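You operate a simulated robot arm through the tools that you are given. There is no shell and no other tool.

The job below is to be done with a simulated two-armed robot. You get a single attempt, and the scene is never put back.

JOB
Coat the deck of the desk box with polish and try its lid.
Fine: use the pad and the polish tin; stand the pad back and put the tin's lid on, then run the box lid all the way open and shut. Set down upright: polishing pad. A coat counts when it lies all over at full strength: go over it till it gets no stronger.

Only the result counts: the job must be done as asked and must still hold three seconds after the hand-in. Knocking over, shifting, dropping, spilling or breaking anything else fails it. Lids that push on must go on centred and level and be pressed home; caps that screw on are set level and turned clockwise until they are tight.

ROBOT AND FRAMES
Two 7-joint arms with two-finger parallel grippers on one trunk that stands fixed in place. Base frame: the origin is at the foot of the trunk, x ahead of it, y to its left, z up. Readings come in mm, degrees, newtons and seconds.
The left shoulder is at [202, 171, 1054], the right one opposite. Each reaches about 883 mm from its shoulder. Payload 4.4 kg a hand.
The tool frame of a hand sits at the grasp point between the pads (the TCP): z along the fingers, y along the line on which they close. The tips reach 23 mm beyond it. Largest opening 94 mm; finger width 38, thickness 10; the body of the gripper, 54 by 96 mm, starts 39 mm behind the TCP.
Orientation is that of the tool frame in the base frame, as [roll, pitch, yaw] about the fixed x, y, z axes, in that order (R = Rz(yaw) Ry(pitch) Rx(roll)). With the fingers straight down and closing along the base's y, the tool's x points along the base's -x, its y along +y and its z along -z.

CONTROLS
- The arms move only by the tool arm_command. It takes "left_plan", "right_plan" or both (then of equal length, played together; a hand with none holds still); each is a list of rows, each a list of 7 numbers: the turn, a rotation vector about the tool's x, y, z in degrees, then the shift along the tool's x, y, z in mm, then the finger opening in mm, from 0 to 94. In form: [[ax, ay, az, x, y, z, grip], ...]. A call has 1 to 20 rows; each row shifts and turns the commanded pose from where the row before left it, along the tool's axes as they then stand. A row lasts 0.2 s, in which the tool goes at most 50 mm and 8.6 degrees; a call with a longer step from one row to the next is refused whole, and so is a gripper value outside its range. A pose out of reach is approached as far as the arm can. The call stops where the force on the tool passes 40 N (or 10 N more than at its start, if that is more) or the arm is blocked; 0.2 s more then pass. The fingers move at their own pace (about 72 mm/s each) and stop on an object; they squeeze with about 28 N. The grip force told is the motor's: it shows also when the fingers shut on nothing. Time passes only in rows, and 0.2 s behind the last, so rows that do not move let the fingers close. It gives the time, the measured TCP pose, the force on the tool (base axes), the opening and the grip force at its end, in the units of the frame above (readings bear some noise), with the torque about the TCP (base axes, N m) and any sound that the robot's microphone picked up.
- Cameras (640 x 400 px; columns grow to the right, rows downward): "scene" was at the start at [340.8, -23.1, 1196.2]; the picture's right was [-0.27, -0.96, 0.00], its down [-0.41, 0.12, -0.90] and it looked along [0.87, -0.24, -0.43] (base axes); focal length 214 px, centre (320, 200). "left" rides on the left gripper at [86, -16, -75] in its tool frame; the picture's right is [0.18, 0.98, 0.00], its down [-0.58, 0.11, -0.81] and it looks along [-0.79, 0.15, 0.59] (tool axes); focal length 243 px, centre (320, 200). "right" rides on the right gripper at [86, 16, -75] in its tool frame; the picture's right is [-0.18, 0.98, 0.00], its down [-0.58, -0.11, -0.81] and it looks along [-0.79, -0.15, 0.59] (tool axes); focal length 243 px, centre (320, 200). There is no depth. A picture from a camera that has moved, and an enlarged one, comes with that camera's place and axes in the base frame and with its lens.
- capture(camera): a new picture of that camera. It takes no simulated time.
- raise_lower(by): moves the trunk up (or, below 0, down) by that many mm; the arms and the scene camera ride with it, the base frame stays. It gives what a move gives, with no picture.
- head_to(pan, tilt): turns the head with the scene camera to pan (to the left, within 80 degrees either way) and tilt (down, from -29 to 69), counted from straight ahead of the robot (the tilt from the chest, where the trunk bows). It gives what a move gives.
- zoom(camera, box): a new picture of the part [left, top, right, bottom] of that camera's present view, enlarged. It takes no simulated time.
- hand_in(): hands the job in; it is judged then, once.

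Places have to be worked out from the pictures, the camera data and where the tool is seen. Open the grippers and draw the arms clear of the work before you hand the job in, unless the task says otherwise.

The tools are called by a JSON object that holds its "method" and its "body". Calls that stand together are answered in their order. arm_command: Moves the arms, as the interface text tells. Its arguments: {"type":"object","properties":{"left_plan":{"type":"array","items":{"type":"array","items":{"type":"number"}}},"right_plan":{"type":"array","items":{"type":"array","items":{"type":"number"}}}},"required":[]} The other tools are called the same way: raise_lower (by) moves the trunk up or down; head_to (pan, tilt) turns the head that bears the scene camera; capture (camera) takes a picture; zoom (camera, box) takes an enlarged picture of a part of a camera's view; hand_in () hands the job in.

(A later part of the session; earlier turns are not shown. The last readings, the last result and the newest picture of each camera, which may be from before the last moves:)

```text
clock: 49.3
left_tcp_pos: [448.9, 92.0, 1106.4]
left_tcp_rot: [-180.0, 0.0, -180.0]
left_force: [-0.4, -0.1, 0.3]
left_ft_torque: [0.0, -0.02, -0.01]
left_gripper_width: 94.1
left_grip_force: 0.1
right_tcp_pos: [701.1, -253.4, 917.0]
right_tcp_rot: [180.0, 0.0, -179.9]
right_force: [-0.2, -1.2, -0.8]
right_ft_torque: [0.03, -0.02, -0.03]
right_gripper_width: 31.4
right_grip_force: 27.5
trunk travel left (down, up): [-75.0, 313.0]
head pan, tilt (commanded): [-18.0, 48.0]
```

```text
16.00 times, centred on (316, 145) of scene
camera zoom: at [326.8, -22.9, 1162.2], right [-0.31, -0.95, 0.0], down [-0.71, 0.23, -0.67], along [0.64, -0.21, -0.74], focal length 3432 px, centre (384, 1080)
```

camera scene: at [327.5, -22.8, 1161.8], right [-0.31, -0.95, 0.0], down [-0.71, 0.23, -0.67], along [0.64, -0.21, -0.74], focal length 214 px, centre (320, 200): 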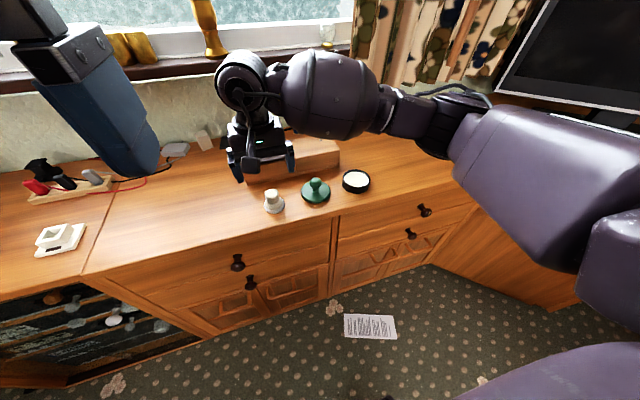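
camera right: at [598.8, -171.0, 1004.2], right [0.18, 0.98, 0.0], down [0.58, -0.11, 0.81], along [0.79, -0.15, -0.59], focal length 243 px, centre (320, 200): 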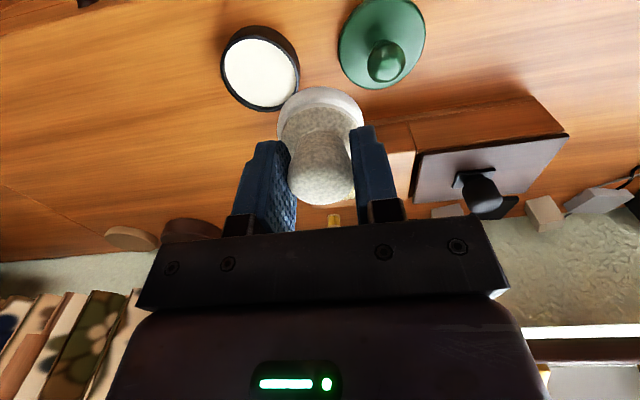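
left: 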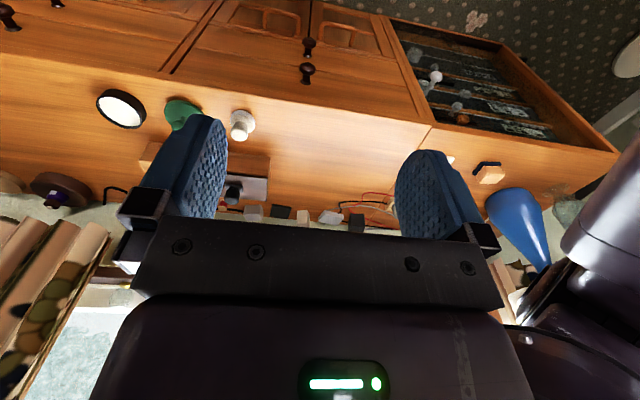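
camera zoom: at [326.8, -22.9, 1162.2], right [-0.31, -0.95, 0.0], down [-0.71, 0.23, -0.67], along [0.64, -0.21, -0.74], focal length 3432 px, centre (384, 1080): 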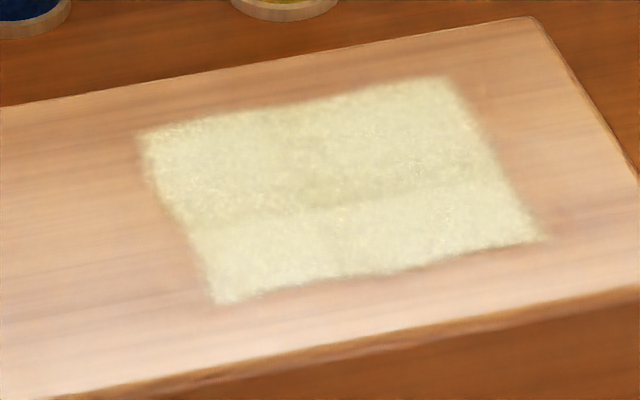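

The front row of the patch is paler than the back row, so the back still needs more. I'll dip again and scrub the back row more heavily this time.

{"method": "arm_command", "body": {"right_plan": [[0, 0, 0, 0, 0, 40, 20], [0, 0, 0, 0, 0, 36, 20], [0, 0, 0, 0, 0, 15, 20], [0, 0, 0, 0, 0, 8, 20], [0, 0, 0, 0, 0, 3.5, 20], [0, 0, 0, 0, 0, 1.5, 20], [0, 0, 0, 0, 0, 0, 20], [0, 0, 0, 0, 0, 0, 20], [0, 0, 0, 0, 0, -10, 20], [0, 0, 0, 0, 0, -30, 20], [0, 0, 0, 0, 0, -30, 20], [0, 0, 0, -38.3, 25.5, 0, 20], [0, 0, 0, -38.3, 25.5, 0, 20], [0, 0, 0, -38.3, 25.5, 0, 20], [0, 0, 0, -38.2, 25.5, 0, 20], [0, 0, 0, 0, 0, 12, 20], [0, 0, 0, 0, 0, 10, 20], [0, 0, 0, 0, 0, 3, 20], [0, 0, 0, 0, 0, 1, 20], [0, 0, 0, 0, 0, 0, 20]]}}

{"method": "arm_command", "body": {"right_plan": [[0, 0, 0, 0, -10.5, 0, 20], [0, 0, 0, 0, -10.5, 0, 20], [0, 0, 0, 0, -10.5, 0, 20], [0, 0, 0, 0, -10.5, 0, 20], [0, 0, 0, 0, -10.5, 0, 20], [0, 0, 0, 0, -10.5, 0, 20], [0, 0, 0, 6, 0, 0, 20], [0, 0, 0, 0, 10.5, 0, 20], [0, 0, 0, 0, 10.5, 0, 20], [0, 0, 0, 0, 10.5, 0, 20], [0, 0, 0, 0, 10.5, 0, 20], [0, 0, 0, 0, 10.5, 0, 20], [0, 0, 0, 0, 10.5, 0, 20], [0, 0, 0, 8, 0, 0, 20], [0, 0, 0, 0, -10.5, 0, 20], [0, 0, 0, 0, -10.5, 0, 20], [0, 0, 0, 0, -10.5, 0, 20], [0, 0, 0, 0, -10.5, 0, 20], [0, 0, 0, 0, -10.5, 0, 20], [0, 0, 0, 0, -10.5, 0, 20]]}}

```text
clock: 53.5
left_tcp_pos: [449.1, 91.7, 1107.2]
left_tcp_rot: [-180.0, 0.0, 179.9]
left_force: [-0.1, -0.3, 0.2]
left_ft_torque: [-0.05, 0.02, 0.0]
left_gripper_width: 94.1
left_grip_force: 0.1
right_tcp_pos: [855.2, -148.7, 859.3]
right_tcp_rot: [180.0, 0.1, -180.0]
right_force: [1.3, 1.0, 5.2]
right_ft_torque: [0.06, -0.02, 0.01]
right_gripper_width: 31.6
right_grip_force: 28.0
trunk travel left (down, up): [-75.0, 313.0]
head pan, tilt (commanded): [-18.0, 48.0]
```

```text
clock: 57.7
left_tcp_pos: [449.3, 91.3, 1105.9]
left_tcp_rot: [180.0, 0.1, -180.0]
left_force: [-0.4, 0.9, 0.6]
left_ft_torque: [0.0, 0.01, 0.02]
left_gripper_width: 93.9
left_grip_force: 0.0
right_tcp_pos: [840.7, -211.9, 859.1]
right_tcp_rot: [-180.0, 0.0, -179.9]
right_force: [-1.0, 4.6, 10.7]
right_ft_torque: [0.05, -0.01, 0.06]
right_gripper_width: 31.6
right_grip_force: 28.1
trunk travel left (down, up): [-75.0, 313.0]
head pan, tilt (commanded): [-18.0, 48.0]
```

Steady contact at about 11 N. I'll go on with three rows toward the front, then lift and look.

{"method": "arm_command", "body": {"right_plan": [[0, 0, 0, 9, 0, 0, 20], [0, 0, 0, 0, 12.6, 0, 20], [0, 0, 0, 0, 12.6, 0, 20], [0, 0, 0, 0, 12.6, 0, 20], [0, 0, 0, 0, 12.6, 0, 20], [0, 0, 0, 0, 12.6, 0, 20], [0, 0, 0, 9, 0, 0, 20], [0, 0, 0, 0, -12.6, 0, 20], [0, 0, 0, 0, -12.6, 0, 20], [0, 0, 0, 0, -12.6, 0, 20], [0, 0, 0, 0, -12.6, 0, 20], [0, 0, 0, 0, -12.6, 0, 20], [0, 0, 0, 10, 0, 0, 20], [0, 0, 0, 0, 12.6, 0, 20], [0, 0, 0, 0, 12.6, 0, 20], [0, 0, 0, 0, 12.6, 0, 20], [0, 0, 0, 0, 12.6, 0, 20], [0, 0, 0, 0, 12.6, 0, 20]]}}

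{"method": "arm_command", "body": {"right_plan": [[0, 0, 0, 0, 0, -20, 20], [0, 0, 0, 0, 0, -40, 20], [0, 0, 0, 33, -24, 0, 20], [0, 0, 0, 33, -24, 0, 20], [0, 0, 0, 33, -24, 0, 20], [0, 0, 0, 12.1, -30, 0, 20]]}}

{"method": "zoom", "body": {"camera": "scene", "box": [300, 135, 332, 155]}}

{"method": "zoom", "body": {"camera": "scene", "box": [285, 125, 345, 160]}}

```text
clock: 61.5
left_tcp_pos: [449.1, 91.3, 1106.9]
left_tcp_rot: [-180.0, 0.1, 179.9]
left_force: [-0.2, -0.3, -0.5]
left_ft_torque: [0.0, -0.02, 0.01]
left_gripper_width: 93.8
left_grip_force: 0.0
right_tcp_pos: [812.1, -151.1, 858.7]
right_tcp_rot: [180.0, 0.0, 180.0]
right_force: [0.4, -4.5, 11.4]
right_ft_torque: [-0.09, 0.04, 0.02]
right_gripper_width: 31.9
right_grip_force: 28.2
trunk travel left (down, up): [-75.0, 313.0]
head pan, tilt (commanded): [-18.0, 48.0]
```

```text
clock: 62.9
left_tcp_pos: [450.6, 90.7, 1106.1]
left_tcp_rot: [179.9, 0.0, -179.9]
left_force: [-0.1, 0.6, 0.1]
left_ft_torque: [0.02, 0.01, -0.01]
left_gripper_width: 94.0
left_grip_force: 0.1
right_tcp_pos: [701.9, -250.9, 916.7]
right_tcp_rot: [-180.0, 0.1, -179.9]
right_force: [-0.6, 0.1, 0.4]
right_ft_torque: [0.04, 0.01, -0.01]
right_gripper_width: 31.7
right_grip_force: 27.5
trunk travel left (down, up): [-75.0, 313.0]
head pan, tilt (commanded): [-18.0, 48.0]
```

```text
16.00 times, centred on (316, 145) of scene
camera zoom: at [326.9, -22.9, 1162.2], right [-0.31, -0.95, 0.0], down [-0.71, 0.23, -0.67], along [0.64, -0.21, -0.74], focal length 3432 px, centre (384, 1080)
```

zoom: 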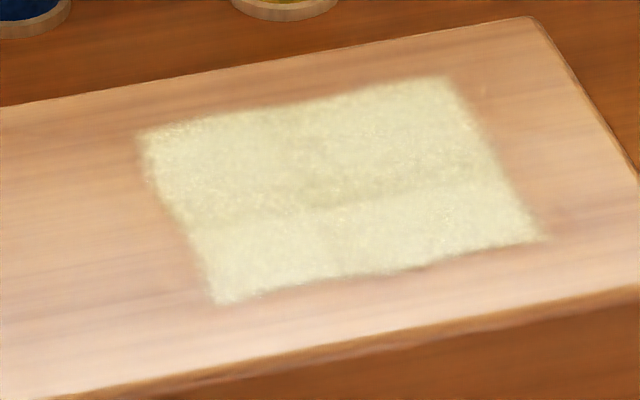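

```text
10.67 times, centred on (315, 142) of scene
camera zoom: at [326.9, -22.9, 1162.2], right [-0.31, -0.95, 0.0], down [-0.71, 0.23, -0.67], along [0.64, -0.21, -0.74], focal length 2288 px, centre (373, 813)
```

zoom: 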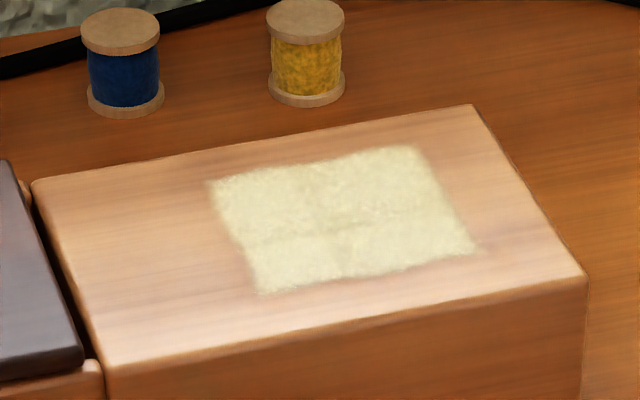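

All four edges of the coat rectangle stayed put even though the pad swept well past them, so that is the whole area. Colour changed only slightly this round. I'll do one more loaded pass to confirm it gets no stronger.

{"method": "arm_command", "body": {"right_plan": [[0, 0, 0, 0, 0, 40, 20], [0, 0, 0, 0, 0, 36, 20], [0, 0, 0, 0, 0, 15, 20], [0, 0, 0, 0, 0, 8, 20], [0, 0, 0, 0, 0, 3.5, 20], [0, 0, 0, 0, 0, 1.5, 20], [0, 0, 0, 0, 0, 0, 20], [0, 0, 0, 0, 0, 0, 20], [0, 0, 0, 0, 0, -10, 20], [0, 0, 0, 0, 0, -30, 20], [0, 0, 0, 0, 0, -30, 20], [0, 0, 0, -38.3, 25.5, 0, 20], [0, 0, 0, -38.3, 25.5, 0, 20], [0, 0, 0, -38.3, 25.5, 0, 20], [0, 0, 0, -38.2, 25.5, 0, 20], [0, 0, 0, 0, 0, 12, 20], [0, 0, 0, 0, 0, 10, 20], [0, 0, 0, 0, 0, 3, 20], [0, 0, 0, 0, 0, 1.3, 20], [0, 0, 0, 0, 0, 0, 20]]}}

{"method": "arm_command", "body": {"right_plan": [[0, 0, 0, 0, -10.5, 0, 20], [0, 0, 0, 0, -10.5, 0, 20], [0, 0, 0, 0, -10.5, 0, 20], [0, 0, 0, 0, -10.5, 0, 20], [0, 0, 0, 0, -10.5, 0, 20], [0, 0, 0, 0, -10.5, 0, 20], [0, 0, 0, 8, 0, 0, 20], [0, 0, 0, 0, 10.5, 0, 20], [0, 0, 0, 0, 10.5, 0, 20], [0, 0, 0, 0, 10.5, 0, 20], [0, 0, 0, 0, 10.5, 0, 20], [0, 0, 0, 0, 10.5, 0, 20], [0, 0, 0, 0, 10.5, 0, 20], [0, 0, 0, 8, 0, 0, 20], [0, 0, 0, 0, -10.5, 0, 20], [0, 0, 0, 0, -10.5, 0, 20], [0, 0, 0, 0, -10.5, 0, 20], [0, 0, 0, 0, -10.5, 0, 20], [0, 0, 0, 0, -10.5, 0, 20], [0, 0, 0, 0, -10.5, 0, 20]]}}

{"method": "arm_command", "body": {"right_plan": [[0, 0, 0, 9, 0, 0, 20], [0, 0, 0, 0, 12.6, 0, 20], [0, 0, 0, 0, 12.6, 0, 20], [0, 0, 0, 0, 12.6, 0, 20], [0, 0, 0, 0, 12.6, 0, 20], [0, 0, 0, 0, 12.6, 0, 20], [0, 0, 0, 9, 0, 0, 20], [0, 0, 0, 0, -12.6, 0, 20], [0, 0, 0, 0, -12.6, 0, 20], [0, 0, 0, 0, -12.6, 0, 20], [0, 0, 0, 0, -12.6, 0, 20], [0, 0, 0, 0, -12.6, 0, 20], [0, 0, 0, 8, 0, 0, 20], [0, 0, 0, 0, 12.6, 0, 20], [0, 0, 0, 0, 12.6, 0, 20], [0, 0, 0, 0, 12.6, 0, 20], [0, 0, 0, 0, 12.6, 0, 20], [0, 0, 0, 0, 12.6, 0, 20]]}}

{"method": "arm_command", "body": {"right_plan": [[0, 0, 0, 0, 0, -20, 20], [0, 0, 0, 0, 0, -40, 20], [0, 0, 0, 33, -24, 0, 20], [0, 0, 0, 33, -24, 0, 20], [0, 0, 0, 33, -24, 0, 20], [0, 0, 0, 12.1, -30, 0, 20]]}}

{"method": "zoom", "body": {"camera": "scene", "box": [300, 135, 332, 155]}}

{"method": "zoom", "body": {"camera": "scene", "box": [285, 125, 345, 160]}}

```text
clock: 67.1
left_tcp_pos: [449.7, 91.3, 1106.4]
left_tcp_rot: [-180.0, 0.0, -180.0]
left_force: [-0.5, -0.4, -0.3]
left_ft_torque: [0.01, -0.03, -0.03]
left_gripper_width: 94.1
left_grip_force: 0.1
right_tcp_pos: [855.0, -149.0, 858.7]
right_tcp_rot: [180.0, 0.0, -180.0]
right_force: [1.9, -1.3, 4.3]
right_ft_torque: [-0.06, -0.05, 0.02]
right_gripper_width: 31.4
right_grip_force: 27.5
trunk travel left (down, up): [-75.0, 313.0]
head pan, tilt (commanded): [-18.0, 48.0]
```

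```text
clock: 71.3
left_tcp_pos: [448.7, 91.2, 1105.8]
left_tcp_rot: [180.0, 0.1, -180.0]
left_force: [0.5, 0.2, -0.4]
left_ft_torque: [0.01, 0.03, 0.02]
left_gripper_width: 94.0
left_grip_force: 0.1
right_tcp_pos: [838.8, -212.4, 857.4]
right_tcp_rot: [-180.0, 0.0, 179.9]
right_force: [-0.5, 3.9, 11.1]
right_ft_torque: [0.05, -0.06, 0.04]
right_gripper_width: 31.4
right_grip_force: 27.6
trunk travel left (down, up): [-75.0, 313.0]
head pan, tilt (commanded): [-18.0, 48.0]
```

```text
clock: 75.1
left_tcp_pos: [449.6, 91.5, 1107.1]
left_tcp_rot: [-180.0, -0.1, -180.0]
left_force: [-0.5, 0.3, 0.0]
left_ft_torque: [0.0, -0.02, -0.02]
left_gripper_width: 94.3
left_grip_force: 0.0
right_tcp_pos: [812.5, -149.7, 858.0]
right_tcp_rot: [-180.0, -0.1, -180.0]
right_force: [0.4, -1.8, 5.1]
right_ft_torque: [-0.07, 0.01, -0.02]
right_gripper_width: 31.3
right_grip_force: 28.0
trunk travel left (down, up): [-75.0, 313.0]
head pan, tilt (commanded): [-18.0, 48.0]
```

```text
clock: 76.5
left_tcp_pos: [449.4, 91.0, 1107.2]
left_tcp_rot: [-179.9, 0.0, 180.0]
left_force: [-0.1, -0.4, 1.3]
left_ft_torque: [-0.03, -0.01, 0.0]
left_gripper_width: 94.1
left_grip_force: 0.0
right_tcp_pos: [702.2, -252.8, 917.1]
right_tcp_rot: [180.0, 0.0, -179.9]
right_force: [-0.4, -0.6, -0.9]
right_ft_torque: [0.0, -0.01, 0.01]
right_gripper_width: 31.4
right_grip_force: 28.0
trunk travel left (down, up): [-75.0, 313.0]
head pan, tilt (commanded): [-18.0, 48.0]
```

```text
16.00 times, centred on (316, 145) of scene
camera zoom: at [326.8, -22.9, 1162.2], right [-0.31, -0.95, 0.0], down [-0.71, 0.23, -0.67], along [0.64, -0.21, -0.74], focal length 3432 px, centre (384, 1080)
```

zoom: 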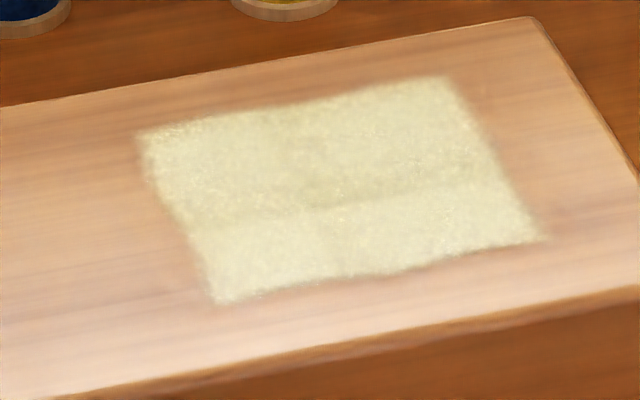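

```text
10.67 times, centred on (315, 142) of scene
camera zoom: at [326.8, -22.9, 1162.2], right [-0.31, -0.95, 0.0], down [-0.71, 0.23, -0.67], along [0.64, -0.21, -0.74], focal length 2288 px, centre (373, 813)
```

zoom: 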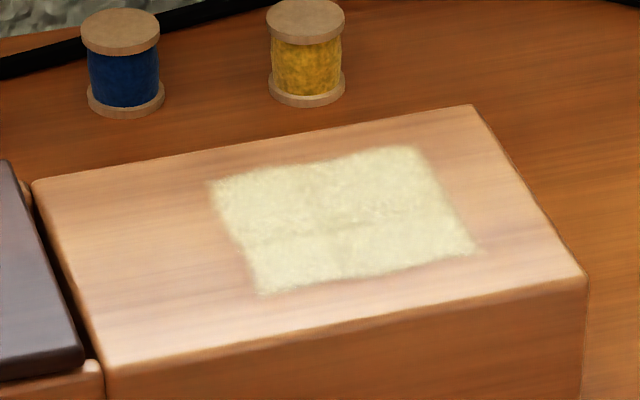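

Little change this time, but the pad has crept up 2–3 mm in the fingers, so my last dip may not have reached the polish. I'll dip again with a force check.

{"method": "arm_command", "body": {"right_plan": [[0, 0, 0, 0, 0, 40, 20], [0, 0, 0, 0, 0, 36, 20], [0, 0, 0, 0, 0, 15, 20], [0, 0, 0, 0, 0, 8, 20], [0, 0, 0, 0, 0, 4, 20], [0, 0, 0, 0, 0, 1, 20]]}}

{"method": "arm_command", "body": {"right_plan": [[0, 0, 0, 0, 0, 1, 20], [0, 0, 0, 0, 0, 1, 20]]}}

{"method": "zoom", "body": {"camera": "scene", "box": [320, 140, 400, 200]}}

```text
clock: 77.9
left_tcp_pos: [450.5, 91.9, 1106.3]
left_tcp_rot: [179.9, 0.0, -180.0]
left_force: [0.5, -0.1, 0.4]
left_ft_torque: [0.01, 0.02, -0.02]
left_gripper_width: 93.9
left_grip_force: 0.0
right_tcp_pos: [700.3, -251.3, 813.2]
right_tcp_rot: [-180.0, 0.0, -180.0]
right_force: [-0.4, -0.6, 0.2]
right_ft_torque: [0.05, 0.06, 0.05]
right_gripper_width: 31.2
right_grip_force: 28.5
trunk travel left (down, up): [-75.0, 313.0]
head pan, tilt (commanded): [-18.0, 48.0]
```

```text
clock: 78.5
left_tcp_pos: [449.1, 91.9, 1107.1]
left_tcp_rot: [-179.9, 0.1, -179.9]
left_force: [0.1, 0.2, 0.1]
left_ft_torque: [-0.01, -0.01, 0.0]
left_gripper_width: 94.1
left_grip_force: 0.1
right_tcp_pos: [700.7, -253.1, 813.9]
right_tcp_rot: [179.9, 0.1, -180.0]
right_force: [-1.8, 0.3, 8.4]
right_ft_torque: [-0.02, 0.17, 0.03]
right_gripper_width: 31.1
right_grip_force: 27.5
trunk travel left (down, up): [-75.0, 313.0]
head pan, tilt (commanded): [-18.0, 48.0]
```

```text
6.67 times, centred on (360, 170) of scene
camera zoom: at [326.1, -22.5, 1162.6], right [-0.31, -0.95, 0.0], down [-0.71, 0.23, -0.67], along [0.64, -0.21, -0.74], focal length 1430 px, centre (53, 400)
```

zoom: 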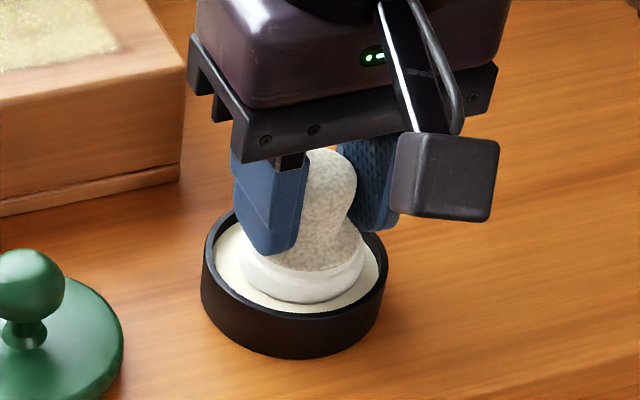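

Contact confirmed at 8 N. I'll go back to the deck and this time sweep front to back in columns across the whole rectangle.

{"method": "arm_command", "body": {"right_plan": [[0, 0, 0, 0, 0, 0, 20], [0, 0, 0, 0, 0, -10, 20], [0, 0, 0, 0, 0, -30, 20], [0, 0, 0, 0, 0, -30, 20], [0, 0, 0, -38.8, 25.5, 0, 20], [0, 0, 0, -38.8, 25.5, 0, 20], [0, 0, 0, -38.8, 25.5, 0, 20], [0, 0, 0, -38.7, 25.5, 0, 20], [0, 0, 0, 0, 0, 12, 20], [0, 0, 0, 0, 0, 9, 20], [0, 0, 0, 0, 0, 2.5, 20], [0, 0, 0, 0, 0, 1.2, 20], [0, 0, 0, 0, 0, 0, 20]]}}

{"method": "arm_command", "body": {"right_plan": [[0, 0, 0, 11.75, 0, 0, 20], [0, 0, 0, 11.75, 0, 0, 20], [0, 0, 0, 11.75, 0, 0, 20], [0, 0, 0, 11.75, 0, 0, 20], [0, 0, 0, 0, -12.6, 0, 20], [0, 0, 0, -11.75, 0, 0, 20], [0, 0, 0, -11.75, 0, 0, 20], [0, 0, 0, -11.75, 0, 0, 20], [0, 0, 0, -11.75, 0, 0, 20], [0, 0, 0, 0, -12.6, 0, 20], [0, 0, 0, 11.75, 0, 0, 20], [0, 0, 0, 11.75, 0, 0, 20], [0, 0, 0, 11.75, 0, 0, 20], [0, 0, 0, 11.75, 0, 0, 20], [0, 0, 0, 0, -12.6, 0, 20]]}}

{"method": "arm_command", "body": {"right_plan": [[0, 0, 0, -11.75, 0, 0, 20], [0, 0, 0, -11.75, 0, 0, 20], [0, 0, 0, -11.75, 0, 0, 20], [0, 0, 0, -11.75, 0, 0, 20], [0, 0, 0, 0, -12.6, 0, 20], [0, 0, 0, 11.75, 0, 0, 20], [0, 0, 0, 11.75, 0, 0, 20], [0, 0, 0, 11.75, 0, 0, 20], [0, 0, 0, 11.75, 0, 0, 20], [0, 0, 0, 0, -12.6, 0, 20], [0, 0, 0, -11.75, 0, 0, 20], [0, 0, 0, -11.75, 0, 0, 20], [0, 0, 0, -11.75, 0, 0, 20], [0, 0, 0, -11.75, 0, 0, 20]]}}

```text
clock: 81.3
left_tcp_pos: [448.3, 91.6, 1106.9]
left_tcp_rot: [179.9, 0.1, -179.9]
left_force: [-0.3, 0.4, -0.6]
left_ft_torque: [0.01, 0.01, -0.02]
left_gripper_width: 93.9
left_grip_force: 0.1
right_tcp_pos: [856.4, -149.6, 859.2]
right_tcp_rot: [-179.9, 0.1, -179.9]
right_force: [0.4, 0.7, 3.3]
right_ft_torque: [0.01, -0.04, 0.03]
right_gripper_width: 31.5
right_grip_force: 27.9
trunk travel left (down, up): [-75.0, 313.0]
head pan, tilt (commanded): [-18.0, 48.0]
```

```text
clock: 84.5
left_tcp_pos: [448.2, 92.6, 1107.0]
left_tcp_rot: [179.9, 0.1, -180.0]
left_force: [-0.3, -0.1, -0.5]
left_ft_torque: [-0.02, 0.03, -0.02]
left_gripper_width: 94.0
left_grip_force: 0.2
right_tcp_pos: [809.5, -184.2, 859.2]
right_tcp_rot: [180.0, 0.0, -179.9]
right_force: [-1.7, 6.8, 14.3]
right_ft_torque: [0.19, -0.01, 0.09]
right_gripper_width: 31.3
right_grip_force: 27.7
trunk travel left (down, up): [-75.0, 313.0]
head pan, tilt (commanded): [-18.0, 48.0]
```

```text
clock: 87.5
left_tcp_pos: [449.6, 92.1, 1106.8]
left_tcp_rot: [-180.0, 0.1, 180.0]
left_force: [-0.5, 0.1, -0.2]
left_ft_torque: [-0.02, -0.06, 0.04]
left_gripper_width: 93.7
left_grip_force: 0.0
right_tcp_pos: [857.3, -212.9, 857.5]
right_tcp_rot: [-180.0, -0.1, 180.0]
right_force: [-3.4, 0.9, 8.6]
right_ft_torque: [0.01, 0.08, 0.01]
right_gripper_width: 31.5
right_grip_force: 28.0
trunk travel left (down, up): [-75.0, 313.0]
head pan, tilt (commanded): [-18.0, 48.0]
```

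The passes kept contact at 3–14 N throughout. I'll lift away and compare the coat with the last picture.

{"method": "arm_command", "body": {"right_plan": [[0, 0, 0, 0, 0, -20, 20], [0, 0, 0, 0, 0, -40, 20], [0, 0, 0, 38.8, -9.75, 0, 20], [0, 0, 0, 38.8, -9.75, 0, 20], [0, 0, 0, 38.8, -9.75, 0, 20], [0, 0, 0, 38.7, -9.75, 0, 20]]}}

{"method": "zoom", "body": {"camera": "scene", "box": [300, 135, 332, 155]}}

{"method": "zoom", "body": {"camera": "scene", "box": [285, 125, 345, 160]}}

```text
clock: 88.9
left_tcp_pos: [449.9, 92.1, 1107.2]
left_tcp_rot: [-179.9, 0.1, -179.9]
left_force: [0.4, 0.4, -0.4]
left_ft_torque: [0.02, -0.02, 0.01]
left_gripper_width: 94.2
left_grip_force: 0.0
right_tcp_pos: [700.4, -252.8, 915.6]
right_tcp_rot: [180.0, 0.0, -180.0]
right_force: [0.7, -0.7, -0.6]
right_ft_torque: [0.0, -0.04, 0.0]
right_gripper_width: 31.3
right_grip_force: 28.3
trunk travel left (down, up): [-75.0, 313.0]
head pan, tilt (commanded): [-18.0, 48.0]
```

```text
16.00 times, centred on (316, 145) of scene
camera zoom: at [326.7, -22.8, 1162.4], right [-0.31, -0.95, 0.0], down [-0.71, 0.23, -0.67], along [0.64, -0.21, -0.74], focal length 3432 px, centre (384, 1080)
```

zoom: 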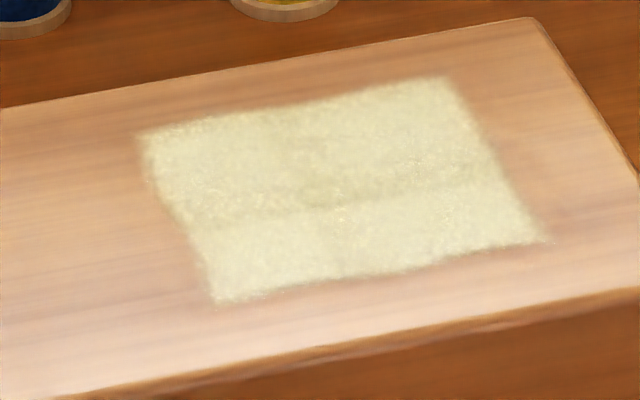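

```text
10.67 times, centred on (315, 142) of scene
camera zoom: at [326.7, -22.8, 1162.4], right [-0.31, -0.95, 0.0], down [-0.71, 0.23, -0.67], along [0.64, -0.21, -0.74], focal length 2288 px, centre (373, 813)
```

zoom: 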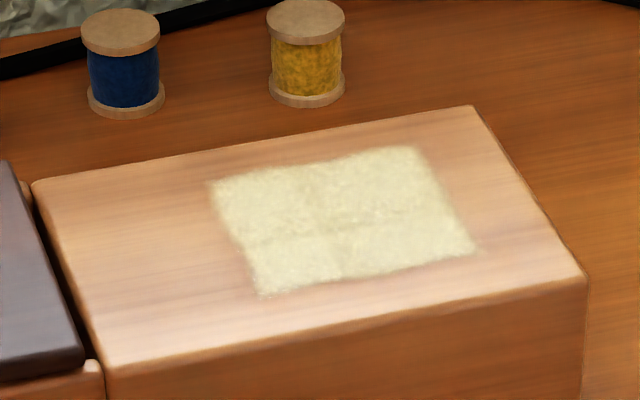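

The coat looks the same as the previous two rounds: uniform, with unchanged edges, so it gets no stronger. I'll take the pad back to its home at (692.6, -22.3) and lower it to just above the table.

{"method": "arm_command", "body": {"right_plan": [[0, 0, 0, 1.9, 45.9, 0, 20], [0, 0, 0, 1.9, 45.9, 0, 20], [0, 0, 0, 1.9, 45.9, 0, 20], [0, 0, 0, 1.9, 45.9, 0, 20], [0, 0, 0, 1.8, 45.9, 0, 20], [0, 0, 0, 0, 0, 40, 20], [0, 0, 0, 0, 0, 40, 20], [0, 0, 0, 0, 0, 30, 20], [0, 0, 0, 0, 0, 6, 20]]}}

{"method": "zoom", "body": {"camera": "scene", "box": [230, 150, 320, 220]}}

{"method": "capture", "body": {"camera": "right"}}

```text
clock: 90.9
left_tcp_pos: [449.3, 91.3, 1106.4]
left_tcp_rot: [-180.0, 0.1, 180.0]
left_force: [-0.3, 0.4, 1.1]
left_ft_torque: [-0.01, 0.01, 0.04]
left_gripper_width: 93.9
left_grip_force: 0.1
right_tcp_pos: [693.2, -22.4, 801.9]
right_tcp_rot: [-179.9, 0.0, 180.0]
right_force: [-0.2, 0.1, -0.4]
right_ft_torque: [0.0, 0.0, 0.01]
right_gripper_width: 31.4
right_grip_force: 27.5
trunk travel left (down, up): [-75.0, 313.0]
head pan, tilt (commanded): [-18.0, 48.0]
```

```text
5.71 times, centred on (275, 185) of scene
camera zoom: at [326.9, -22.9, 1162.2], right [-0.31, -0.95, 0.0], down [-0.71, 0.23, -0.67], along [0.64, -0.21, -0.74], focal length 1226 px, centre (577, 286)
```

zoom: 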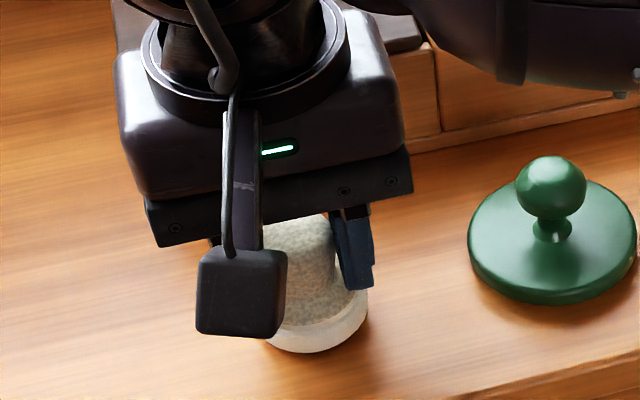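

```text
taken
camera right: at [606.1, -5.6, 875.2], right [0.18, 0.98, 0.0], down [0.58, -0.11, 0.81], along [0.79, -0.15, -0.59], focal length 243 px, centre (320, 200)
```

right: 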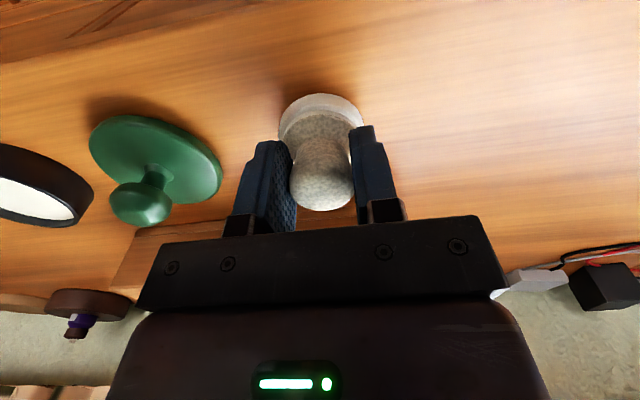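

No contact yet at z 801. I'll lower the pad in small steps until it touches the table.

{"method": "arm_command", "body": {"right_plan": [[0, 0, 0, 0, 0, 2, 20], [0, 0, 0, 0, 0, 1, 20]]}}

{"method": "arm_command", "body": {"right_plan": [[0, 0, 0, 0, 0, 1, 20], [0, 0, 0, 0, 0, 0, 20]]}}

```text
clock: 91.5
left_tcp_pos: [450.0, 91.5, 1106.5]
left_tcp_rot: [180.0, 0.0, -180.0]
left_force: [0.1, 0.1, 0.1]
left_ft_torque: [-0.03, -0.05, 0.03]
left_gripper_width: 94.2
left_grip_force: 0.1
right_tcp_pos: [691.4, -20.7, 799.5]
right_tcp_rot: [180.0, -0.1, -180.0]
right_force: [-0.2, 0.1, -0.2]
right_ft_torque: [0.05, -0.01, -0.01]
right_gripper_width: 31.3
right_grip_force: 28.1
trunk travel left (down, up): [-75.0, 313.0]
head pan, tilt (commanded): [-18.0, 48.0]
```

```text
clock: 92.1
left_tcp_pos: [449.7, 92.2, 1104.6]
left_tcp_rot: [-180.0, -0.1, -179.9]
left_force: [-0.2, 0.1, -0.1]
left_ft_torque: [0.01, 0.01, 0.01]
left_gripper_width: 94.1
left_grip_force: 0.2
right_tcp_pos: [692.4, -21.9, 797.7]
right_tcp_rot: [179.9, 0.0, 180.0]
right_force: [0.2, 0.2, -0.5]
right_ft_torque: [-0.01, 0.01, -0.03]
right_gripper_width: 31.4
right_grip_force: 27.4
trunk travel left (down, up): [-75.0, 313.0]
head pan, tilt (commanded): [-18.0, 48.0]
```

Still free at 797. I'll continue down a millimetre at a time.

{"method": "arm_command", "body": {"right_plan": [[0, 0, 0, 0, 0, 1, 20], [0, 0, 0, 0, 0, 0, 20]]}}

{"method": "arm_command", "body": {"right_plan": [[0, 0, 0, 0, 0, 1, 20], [0, 0, 0, 0, 0, 0, 20]]}}

```text
clock: 92.7
left_tcp_pos: [449.4, 93.0, 1107.1]
left_tcp_rot: [179.9, 0.0, 180.0]
left_force: [-0.1, 0.0, 0.4]
left_ft_torque: [-0.03, -0.01, 0.01]
left_gripper_width: 94.0
left_grip_force: 0.0
right_tcp_pos: [693.1, -20.9, 795.0]
right_tcp_rot: [180.0, 0.0, -179.9]
right_force: [0.0, -0.3, 1.6]
right_ft_torque: [0.01, -0.06, -0.01]
right_gripper_width: 31.2
right_grip_force: 28.3
trunk travel left (down, up): [-75.0, 313.0]
head pan, tilt (commanded): [-18.0, 48.0]
```

```text
clock: 93.3
left_tcp_pos: [450.1, 90.9, 1106.8]
left_tcp_rot: [180.0, 0.0, 179.9]
left_force: [-0.5, -0.1, -0.1]
left_ft_torque: [-0.02, 0.03, 0.01]
left_gripper_width: 94.1
left_grip_force: 0.0
right_tcp_pos: [692.9, -21.0, 796.9]
right_tcp_rot: [-180.0, 0.1, -180.0]
right_force: [1.8, 1.4, 5.6]
right_ft_torque: [-0.04, -0.15, 0.07]
right_gripper_width: 31.2
right_grip_force: 27.8
trunk travel left (down, up): [-75.0, 313.0]
head pan, tilt (commanded): [-18.0, 48.0]
```

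The pad is on the table with 5.6 N. I'll ease off a little, open the fingers and rise straight up.

{"method": "arm_command", "body": {"right_plan": [[0, 0, 0, 0, 0, -0.7, 20], [0, 0, 0, 0, 0, 0, 50], [0, 0, 0, 0, 0, 0, 64], [0, 0, 0, 0, 0, 0, 64]]}}

{"method": "arm_command", "body": {"right_plan": [[0, 0, 0, 0, 0, -20, 64], [0, 0, 0, 0, 0, -30, 64], [0, 0, 0, 0, 0, -35, 64]]}}

{"method": "capture", "body": {"camera": "right"}}

{"method": "capture", "body": {"camera": "scene"}}

```text
clock: 94.3
left_tcp_pos: [451.4, 90.8, 1107.8]
left_tcp_rot: [180.0, 0.0, 179.9]
left_force: [-0.4, -0.5, -1.4]
left_ft_torque: [0.03, 0.06, 0.02]
left_gripper_width: 93.9
left_grip_force: 0.0
right_tcp_pos: [691.9, -21.5, 796.2]
right_tcp_rot: [180.0, -0.2, 180.0]
right_force: [-0.1, -0.8, 0.5]
right_ft_torque: [-0.01, -0.02, 0.01]
right_gripper_width: 64.2
right_grip_force: 0.1
trunk travel left (down, up): [-75.0, 313.0]
head pan, tilt (commanded): [-18.0, 48.0]
```

```text
clock: 95.1
left_tcp_pos: [449.3, 91.3, 1106.9]
left_tcp_rot: [179.9, 0.1, 180.0]
left_force: [-0.9, 0.0, 0.3]
left_ft_torque: [0.0, -0.03, 0.01]
left_gripper_width: 94.0
left_grip_force: 0.1
right_tcp_pos: [693.1, -21.8, 882.1]
right_tcp_rot: [-180.0, -0.1, -180.0]
right_force: [0.1, 0.6, -0.3]
right_ft_torque: [0.01, -0.01, -0.01]
right_gripper_width: 63.9
right_grip_force: 0.1
trunk travel left (down, up): [-75.0, 313.0]
head pan, tilt (commanded): [-18.0, 48.0]
```

```text
taken
camera right: at [605.2, -4.3, 956.4], right [0.18, 0.98, 0.0], down [0.58, -0.11, 0.81], along [0.79, -0.15, -0.59], focal length 243 px, centre (320, 200)
```

right: 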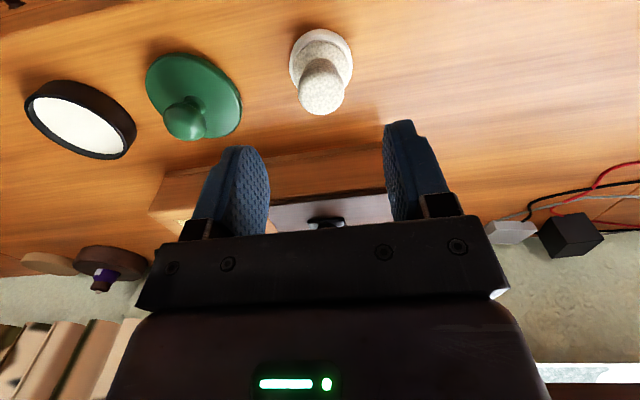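

```text
taken
camera scene: at [326.3, -22.7, 1162.5], right [-0.31, -0.95, 0.0], down [-0.71, 0.23, -0.67], along [0.64, -0.21, -0.74], focal length 214 px, centre (320, 200)
```

scene: 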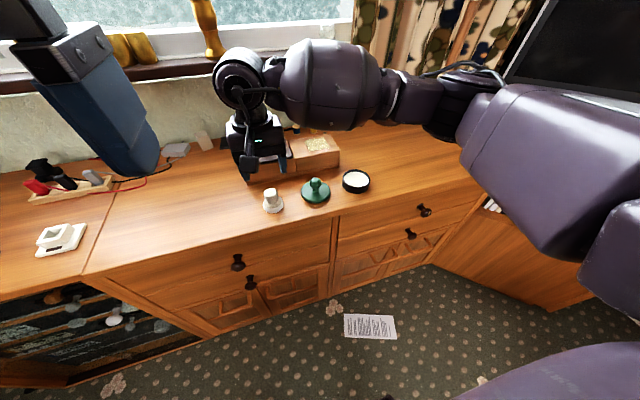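

The pad stands upright in its place. I'll move above the green lid and check alignment with its knob.

{"method": "arm_command", "body": {"right_plan": [[0, 0, 0, -3.1, -37.6, 0, 64], [0, 0, 0, -3.1, -37.6, 0, 64], [0, 0, 0, -3.2, -37.5, 0, 64], [0, 0, 0, 0, 0, 30, 64]]}}

{"method": "capture", "body": {"camera": "right"}}

{"method": "zoom", "body": {"camera": "scene", "box": [256, 180, 292, 220]}}

{"method": "zoom", "body": {"camera": "scene", "box": [280, 130, 370, 210]}}

```text
clock: 96.1
left_tcp_pos: [450.4, 90.6, 1104.6]
left_tcp_rot: [-180.0, -0.2, -180.0]
left_force: [0.8, -0.3, 0.8]
left_ft_torque: [-0.02, -0.01, 0.01]
left_gripper_width: 94.1
left_grip_force: 0.0
right_tcp_pos: [701.3, -134.4, 848.1]
right_tcp_rot: [-180.0, -0.2, 180.0]
right_force: [0.2, -0.7, -0.2]
right_ft_torque: [0.03, 0.02, 0.01]
right_gripper_width: 64.0
right_grip_force: 0.2
trunk travel left (down, up): [-75.0, 313.0]
head pan, tilt (commanded): [-18.0, 48.0]
```

```text
taken
camera right: at [615.5, -117.8, 922.2], right [0.18, 0.98, 0.0], down [0.58, -0.11, 0.8], along [0.79, -0.15, -0.59], focal length 243 px, centre (320, 200)
```

right: 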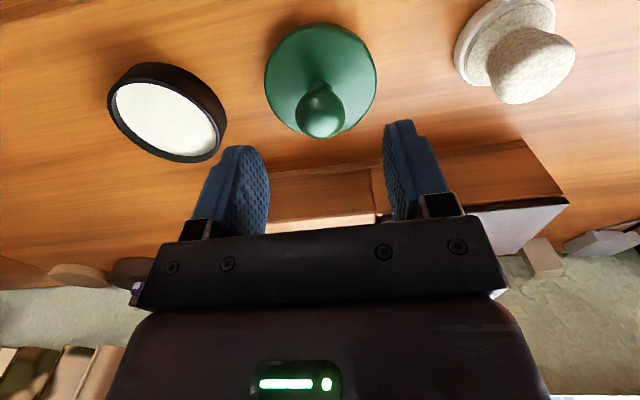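

```text
10.00 times, centred on (274, 200) of scene
camera zoom: at [328.2, -23.4, 1161.4], right [-0.31, -0.95, 0.0], down [-0.71, 0.23, -0.67], along [0.64, -0.21, -0.74], focal length 2145 px, centre (780, 200)
```

zoom: 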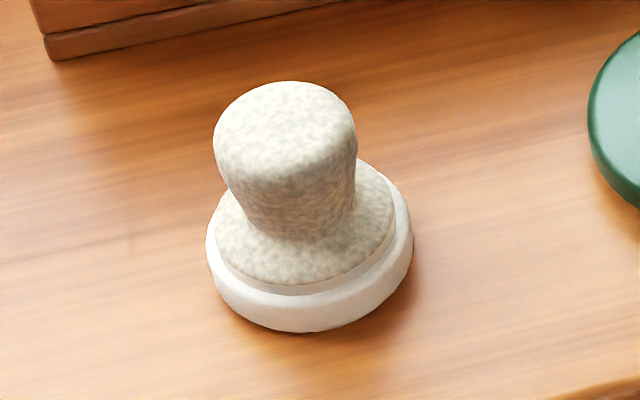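

```text
5.00 times, centred on (325, 170) of scene
camera zoom: at [328.2, -23.4, 1161.4], right [-0.31, -0.95, 0.0], down [-0.71, 0.23, -0.67], along [0.64, -0.21, -0.74], focal length 1072 px, centre (295, 350)
```

zoom: 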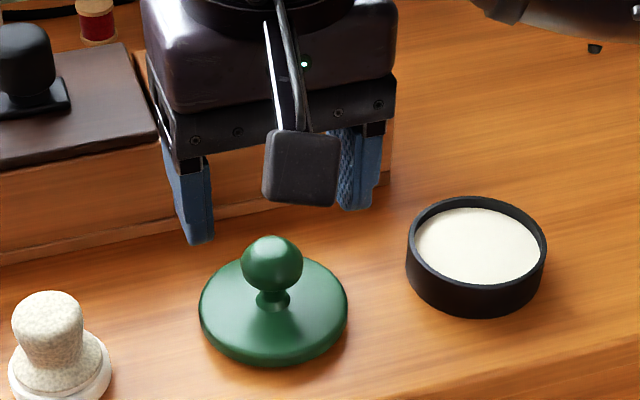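

The knob ball appears right in line with the grasp point. I'll zoom to fine-check before going down.

{"method": "zoom", "body": {"camera": "right", "box": [250, 10, 390, 150]}}

```text
2.86 times, centred on (320, 80) of right
camera zoom: at [615.5, -117.8, 922.2], right [0.18, 0.98, 0.0], down [0.58, -0.11, 0.8], along [0.79, -0.15, -0.59], focal length 693 px, centre (320, 543)
```

zoom: 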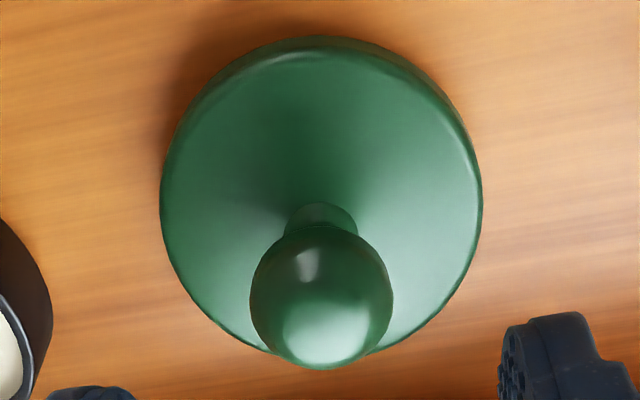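

The knob ball is 30 mm across and centred within about 1 mm. I'll go down and close on it.

{"method": "arm_command", "body": {"right_plan": [[0, 0, 0, -1, 0.2, 25, 64], [0, 0, 0, 0, 0, 22, 64], [0, 0, 0, 0, 0, 8, 64], [0, 0, 0, 0, 0, 0, 20], [0, 0, 0, 0, 0, 0, 20], [0, 0, 0, 0, 0, 0, 20]]}}

{"method": "capture", "body": {"camera": "right"}}

{"method": "zoom", "body": {"camera": "scene", "box": [280, 130, 370, 210]}}

```text
clock: 97.5
left_tcp_pos: [450.2, 92.5, 1105.1]
left_tcp_rot: [179.9, -0.1, 180.0]
left_force: [-0.2, -0.1, -0.6]
left_ft_torque: [0.02, -0.01, 0.01]
left_gripper_width: 94.0
left_grip_force: 0.1
right_tcp_pos: [704.9, -134.8, 795.1]
right_tcp_rot: [-180.0, 0.1, -179.9]
right_force: [0.3, -0.4, 0.4]
right_ft_torque: [0.03, 0.0, -0.04]
right_gripper_width: 30.1
right_grip_force: 27.7
trunk travel left (down, up): [-75.0, 313.0]
head pan, tilt (commanded): [-18.0, 48.0]
```

```text
taken
camera right: at [616.6, -118.0, 870.0], right [0.18, 0.98, 0.0], down [0.58, -0.11, 0.81], along [0.79, -0.15, -0.59], focal length 243 px, centre (320, 200)
```

right: 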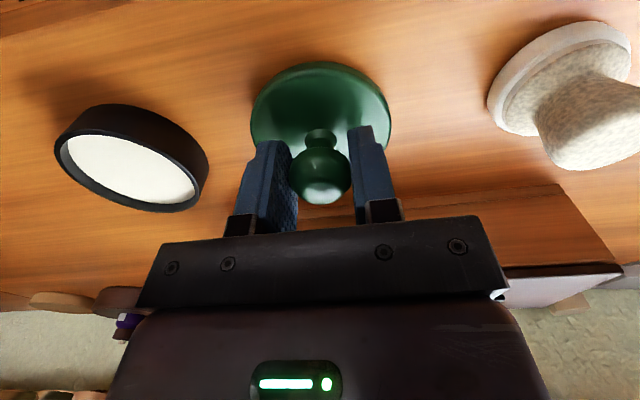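

```text
5.00 times, centred on (325, 170) of scene
camera zoom: at [327.1, -22.8, 1162.1], right [-0.31, -0.95, 0.0], down [-0.71, 0.23, -0.67], along [0.64, -0.21, -0.74], focal length 1072 px, centre (295, 350)
```

zoom: 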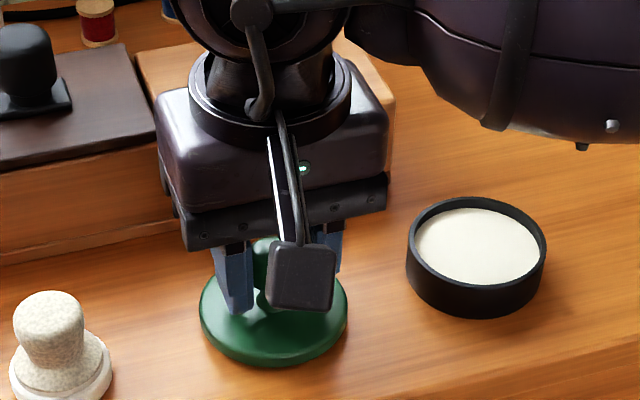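

The lid's knob is gripped at 30.1 mm. I'll lift it 50 mm and carry it over above the tin.

{"method": "arm_command", "body": {"right_plan": [[0, 0, 0, 0, 0, -10, 20], [0, 0, 0, 0, 0, -20, 20], [0, 0, 0, 0, 0, -20, 20], [0, 0, 0, 0, -38.6, 0, 20], [0, 0, 0, 0, -38.6, 0, 20], [0, 0, 0, 0, -38.5, 0, 20], [0, 0, 0, 0, 0, 0, 20]]}}

{"method": "capture", "body": {"camera": "right"}}

{"method": "zoom", "body": {"camera": "scene", "box": [310, 120, 410, 210]}}

```text
clock: 99.1
left_tcp_pos: [450.2, 91.7, 1106.1]
left_tcp_rot: [-180.0, 0.1, -180.0]
left_force: [0.0, -0.6, -0.2]
left_ft_torque: [0.02, -0.01, 0.0]
left_gripper_width: 94.0
left_grip_force: 0.1
right_tcp_pos: [703.3, -250.3, 846.5]
right_tcp_rot: [-180.0, -0.2, 179.9]
right_force: [-0.7, 0.8, -1.2]
right_ft_torque: [0.0, -0.01, -0.01]
right_gripper_width: 30.1
right_grip_force: 28.4
trunk travel left (down, up): [-75.0, 313.0]
head pan, tilt (commanded): [-18.0, 48.0]
```

```text
taken
camera right: at [615.8, -233.3, 919.2], right [0.18, 0.98, 0.0], down [0.58, -0.11, 0.81], along [0.79, -0.15, -0.59], focal length 243 px, centre (320, 200)
```

right: 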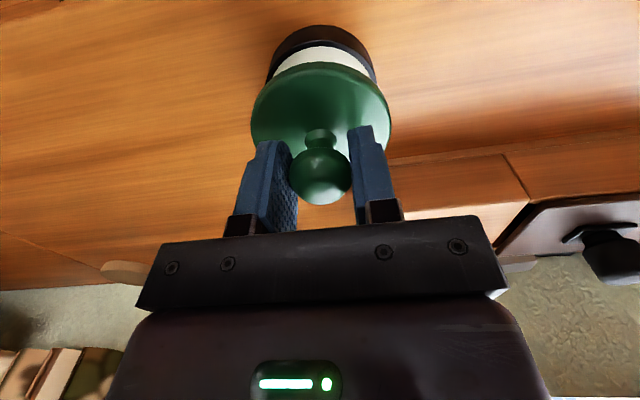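

```text
4.44 times, centred on (360, 165) of scene
camera zoom: at [327.2, -23.2, 1162.0], right [-0.31, -0.95, 0.0], down [-0.71, 0.23, -0.67], along [0.64, -0.21, -0.74], focal length 953 px, centre (142, 356)
```

zoom: 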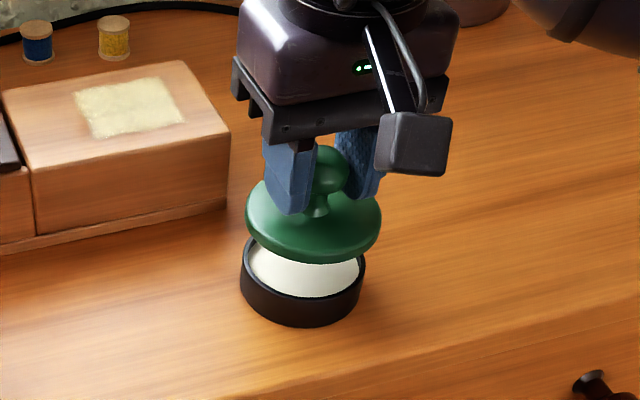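

The lid hangs level above the tin. I'll zoom both views to measure the lid-to-tin offset precisely.

{"method": "zoom", "body": {"camera": "scene", "box": [330, 155, 400, 200]}}

{"method": "zoom", "body": {"camera": "right", "box": [230, 10, 410, 150]}}

```text
8.89 times, centred on (365, 178) of scene
camera zoom: at [327.2, -23.2, 1162.0], right [-0.31, -0.95, 0.0], down [-0.71, 0.23, -0.67], along [0.64, -0.21, -0.74], focal length 1906 px, centre (-80, 400)
```

zoom: 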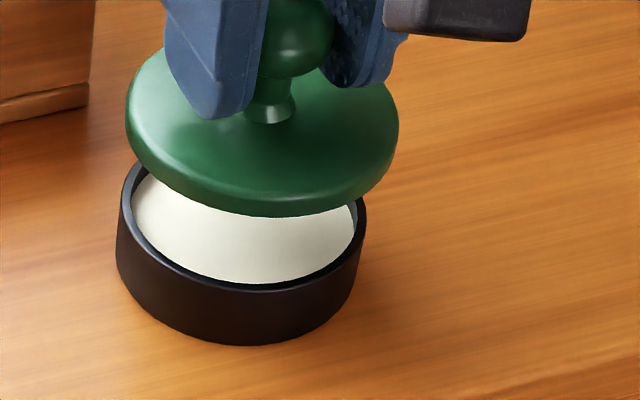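

```text
2.86 times, centred on (320, 80) of right
camera zoom: at [615.8, -233.3, 919.2], right [0.18, 0.98, 0.0], down [0.58, -0.11, 0.81], along [0.79, -0.15, -0.59], focal length 693 px, centre (320, 543)
```

zoom: 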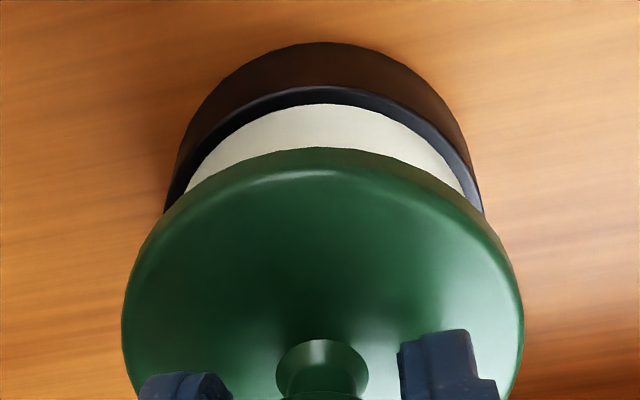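

Side to side the two are aligned within about a millimetre. I'll lower the lid to just above the rim, where parallax is small, and check again.

{"method": "arm_command", "body": {"right_plan": [[0, 0, 0, 0, 0, 12, 20], [0, 0, 0, 0, 0, 10, 20], [0, 0, 0, 0, 0, 0, 20]]}}

{"method": "zoom", "body": {"camera": "scene", "box": [330, 160, 390, 200]}}

{"method": "zoom", "body": {"camera": "right", "box": [230, 30, 410, 150]}}

```text
clock: 99.9
left_tcp_pos: [450.5, 91.6, 1105.6]
left_tcp_rot: [179.9, 0.0, 180.0]
left_force: [-0.3, 0.3, -0.2]
left_ft_torque: [-0.01, -0.02, -0.02]
left_gripper_width: 93.8
left_grip_force: 0.0
right_tcp_pos: [701.7, -249.4, 823.8]
right_tcp_rot: [-180.0, 0.0, 179.9]
right_force: [-0.2, 0.1, -0.9]
right_ft_torque: [-0.01, -0.02, -0.01]
right_gripper_width: 30.3
right_grip_force: 28.1
trunk travel left (down, up): [-75.0, 313.0]
head pan, tilt (commanded): [-18.0, 48.0]
```

```text
10.00 times, centred on (360, 180) of scene
camera zoom: at [327.0, -22.8, 1162.1], right [-0.31, -0.95, 0.0], down [-0.71, 0.23, -0.67], along [0.64, -0.21, -0.74], focal length 2145 px, centre (-80, 400)
```

zoom: 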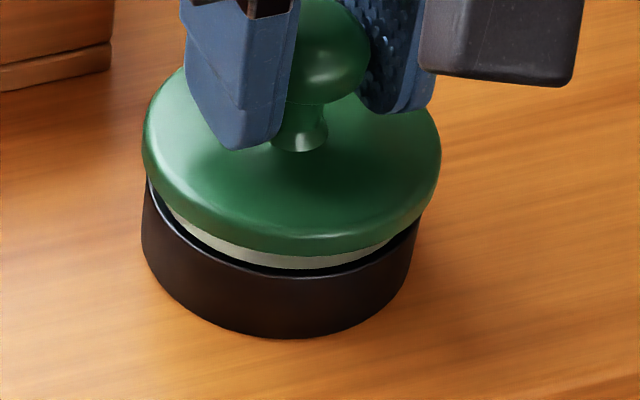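

```text
3.33 times, centred on (320, 90) of right
camera zoom: at [616.1, -232.4, 898.2], right [0.18, 0.98, 0.0], down [0.58, -0.11, 0.81], along [0.79, -0.15, -0.59], focal length 809 px, centre (320, 567)
```

zoom: 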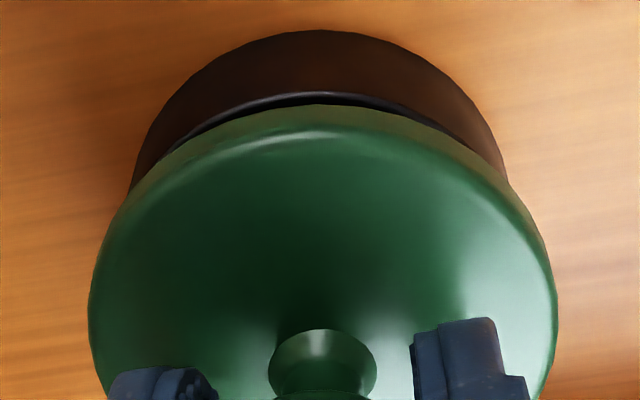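

Side to side (y) they agree within about 0.5 mm, but the fore-aft (x) alignment is hard to judge from these views. I'll bring the left hand's camera round to look along -y from the left; first I turn it 90° in place.

{"method": "arm_command", "body": {"left_plan": [[0, 0, 8.2, 0, 0, 0, 94], [0, 0, 8.2, 0, 0, 0, 94], [0, 0, 8.2, 0, 0, 0, 94], [0, 0, 8.2, 0, 0, 0, 94], [0, 0, 8.2, 0, 0, 0, 94], [0, 0, 8.2, 0, 0, 0, 94], [0, 0, 8.2, 0, 0, 0, 94], [0, 0, 8.2, 0, 0, 0, 94], [0, 0, 8.2, 0, 0, 0, 94], [0, 0, 8.2, 0, 0, 0, 94], [0, 0, 8, 0, 0, 0, 94]]}}

{"method": "capture", "body": {"camera": "left"}}

```text
clock: 102.3
left_tcp_pos: [450.0, 91.5, 1107.4]
left_tcp_rot: [-179.9, -0.1, 89.9]
left_force: [0.5, 0.6, -0.4]
left_ft_torque: [-0.03, -0.06, -0.04]
left_gripper_width: 94.2
left_grip_force: 0.1
right_tcp_pos: [702.4, -249.2, 824.5]
right_tcp_rot: [-180.0, -0.1, -180.0]
right_force: [0.3, -0.7, -0.7]
right_ft_torque: [0.01, 0.0, 0.0]
right_gripper_width: 30.2
right_grip_force: 28.3
trunk travel left (down, up): [-75.0, 313.0]
head pan, tilt (commanded): [-18.0, 48.0]
```

```text
taken
camera left: at [434.4, 178.0, 1180.2], right [0.98, 0.18, 0.0], down [0.11, -0.58, 0.81], along [0.15, -0.79, -0.59], focal length 243 px, centre (320, 200)
```

left: 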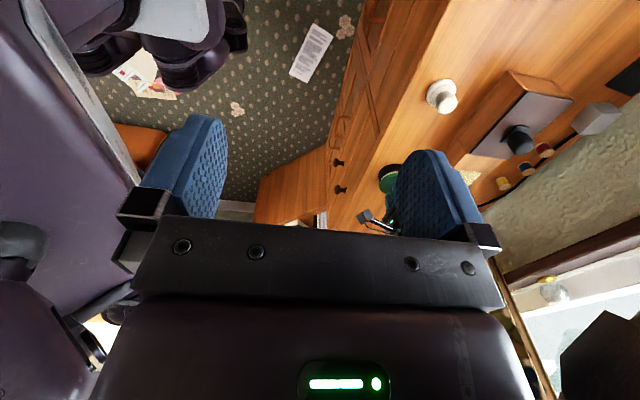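

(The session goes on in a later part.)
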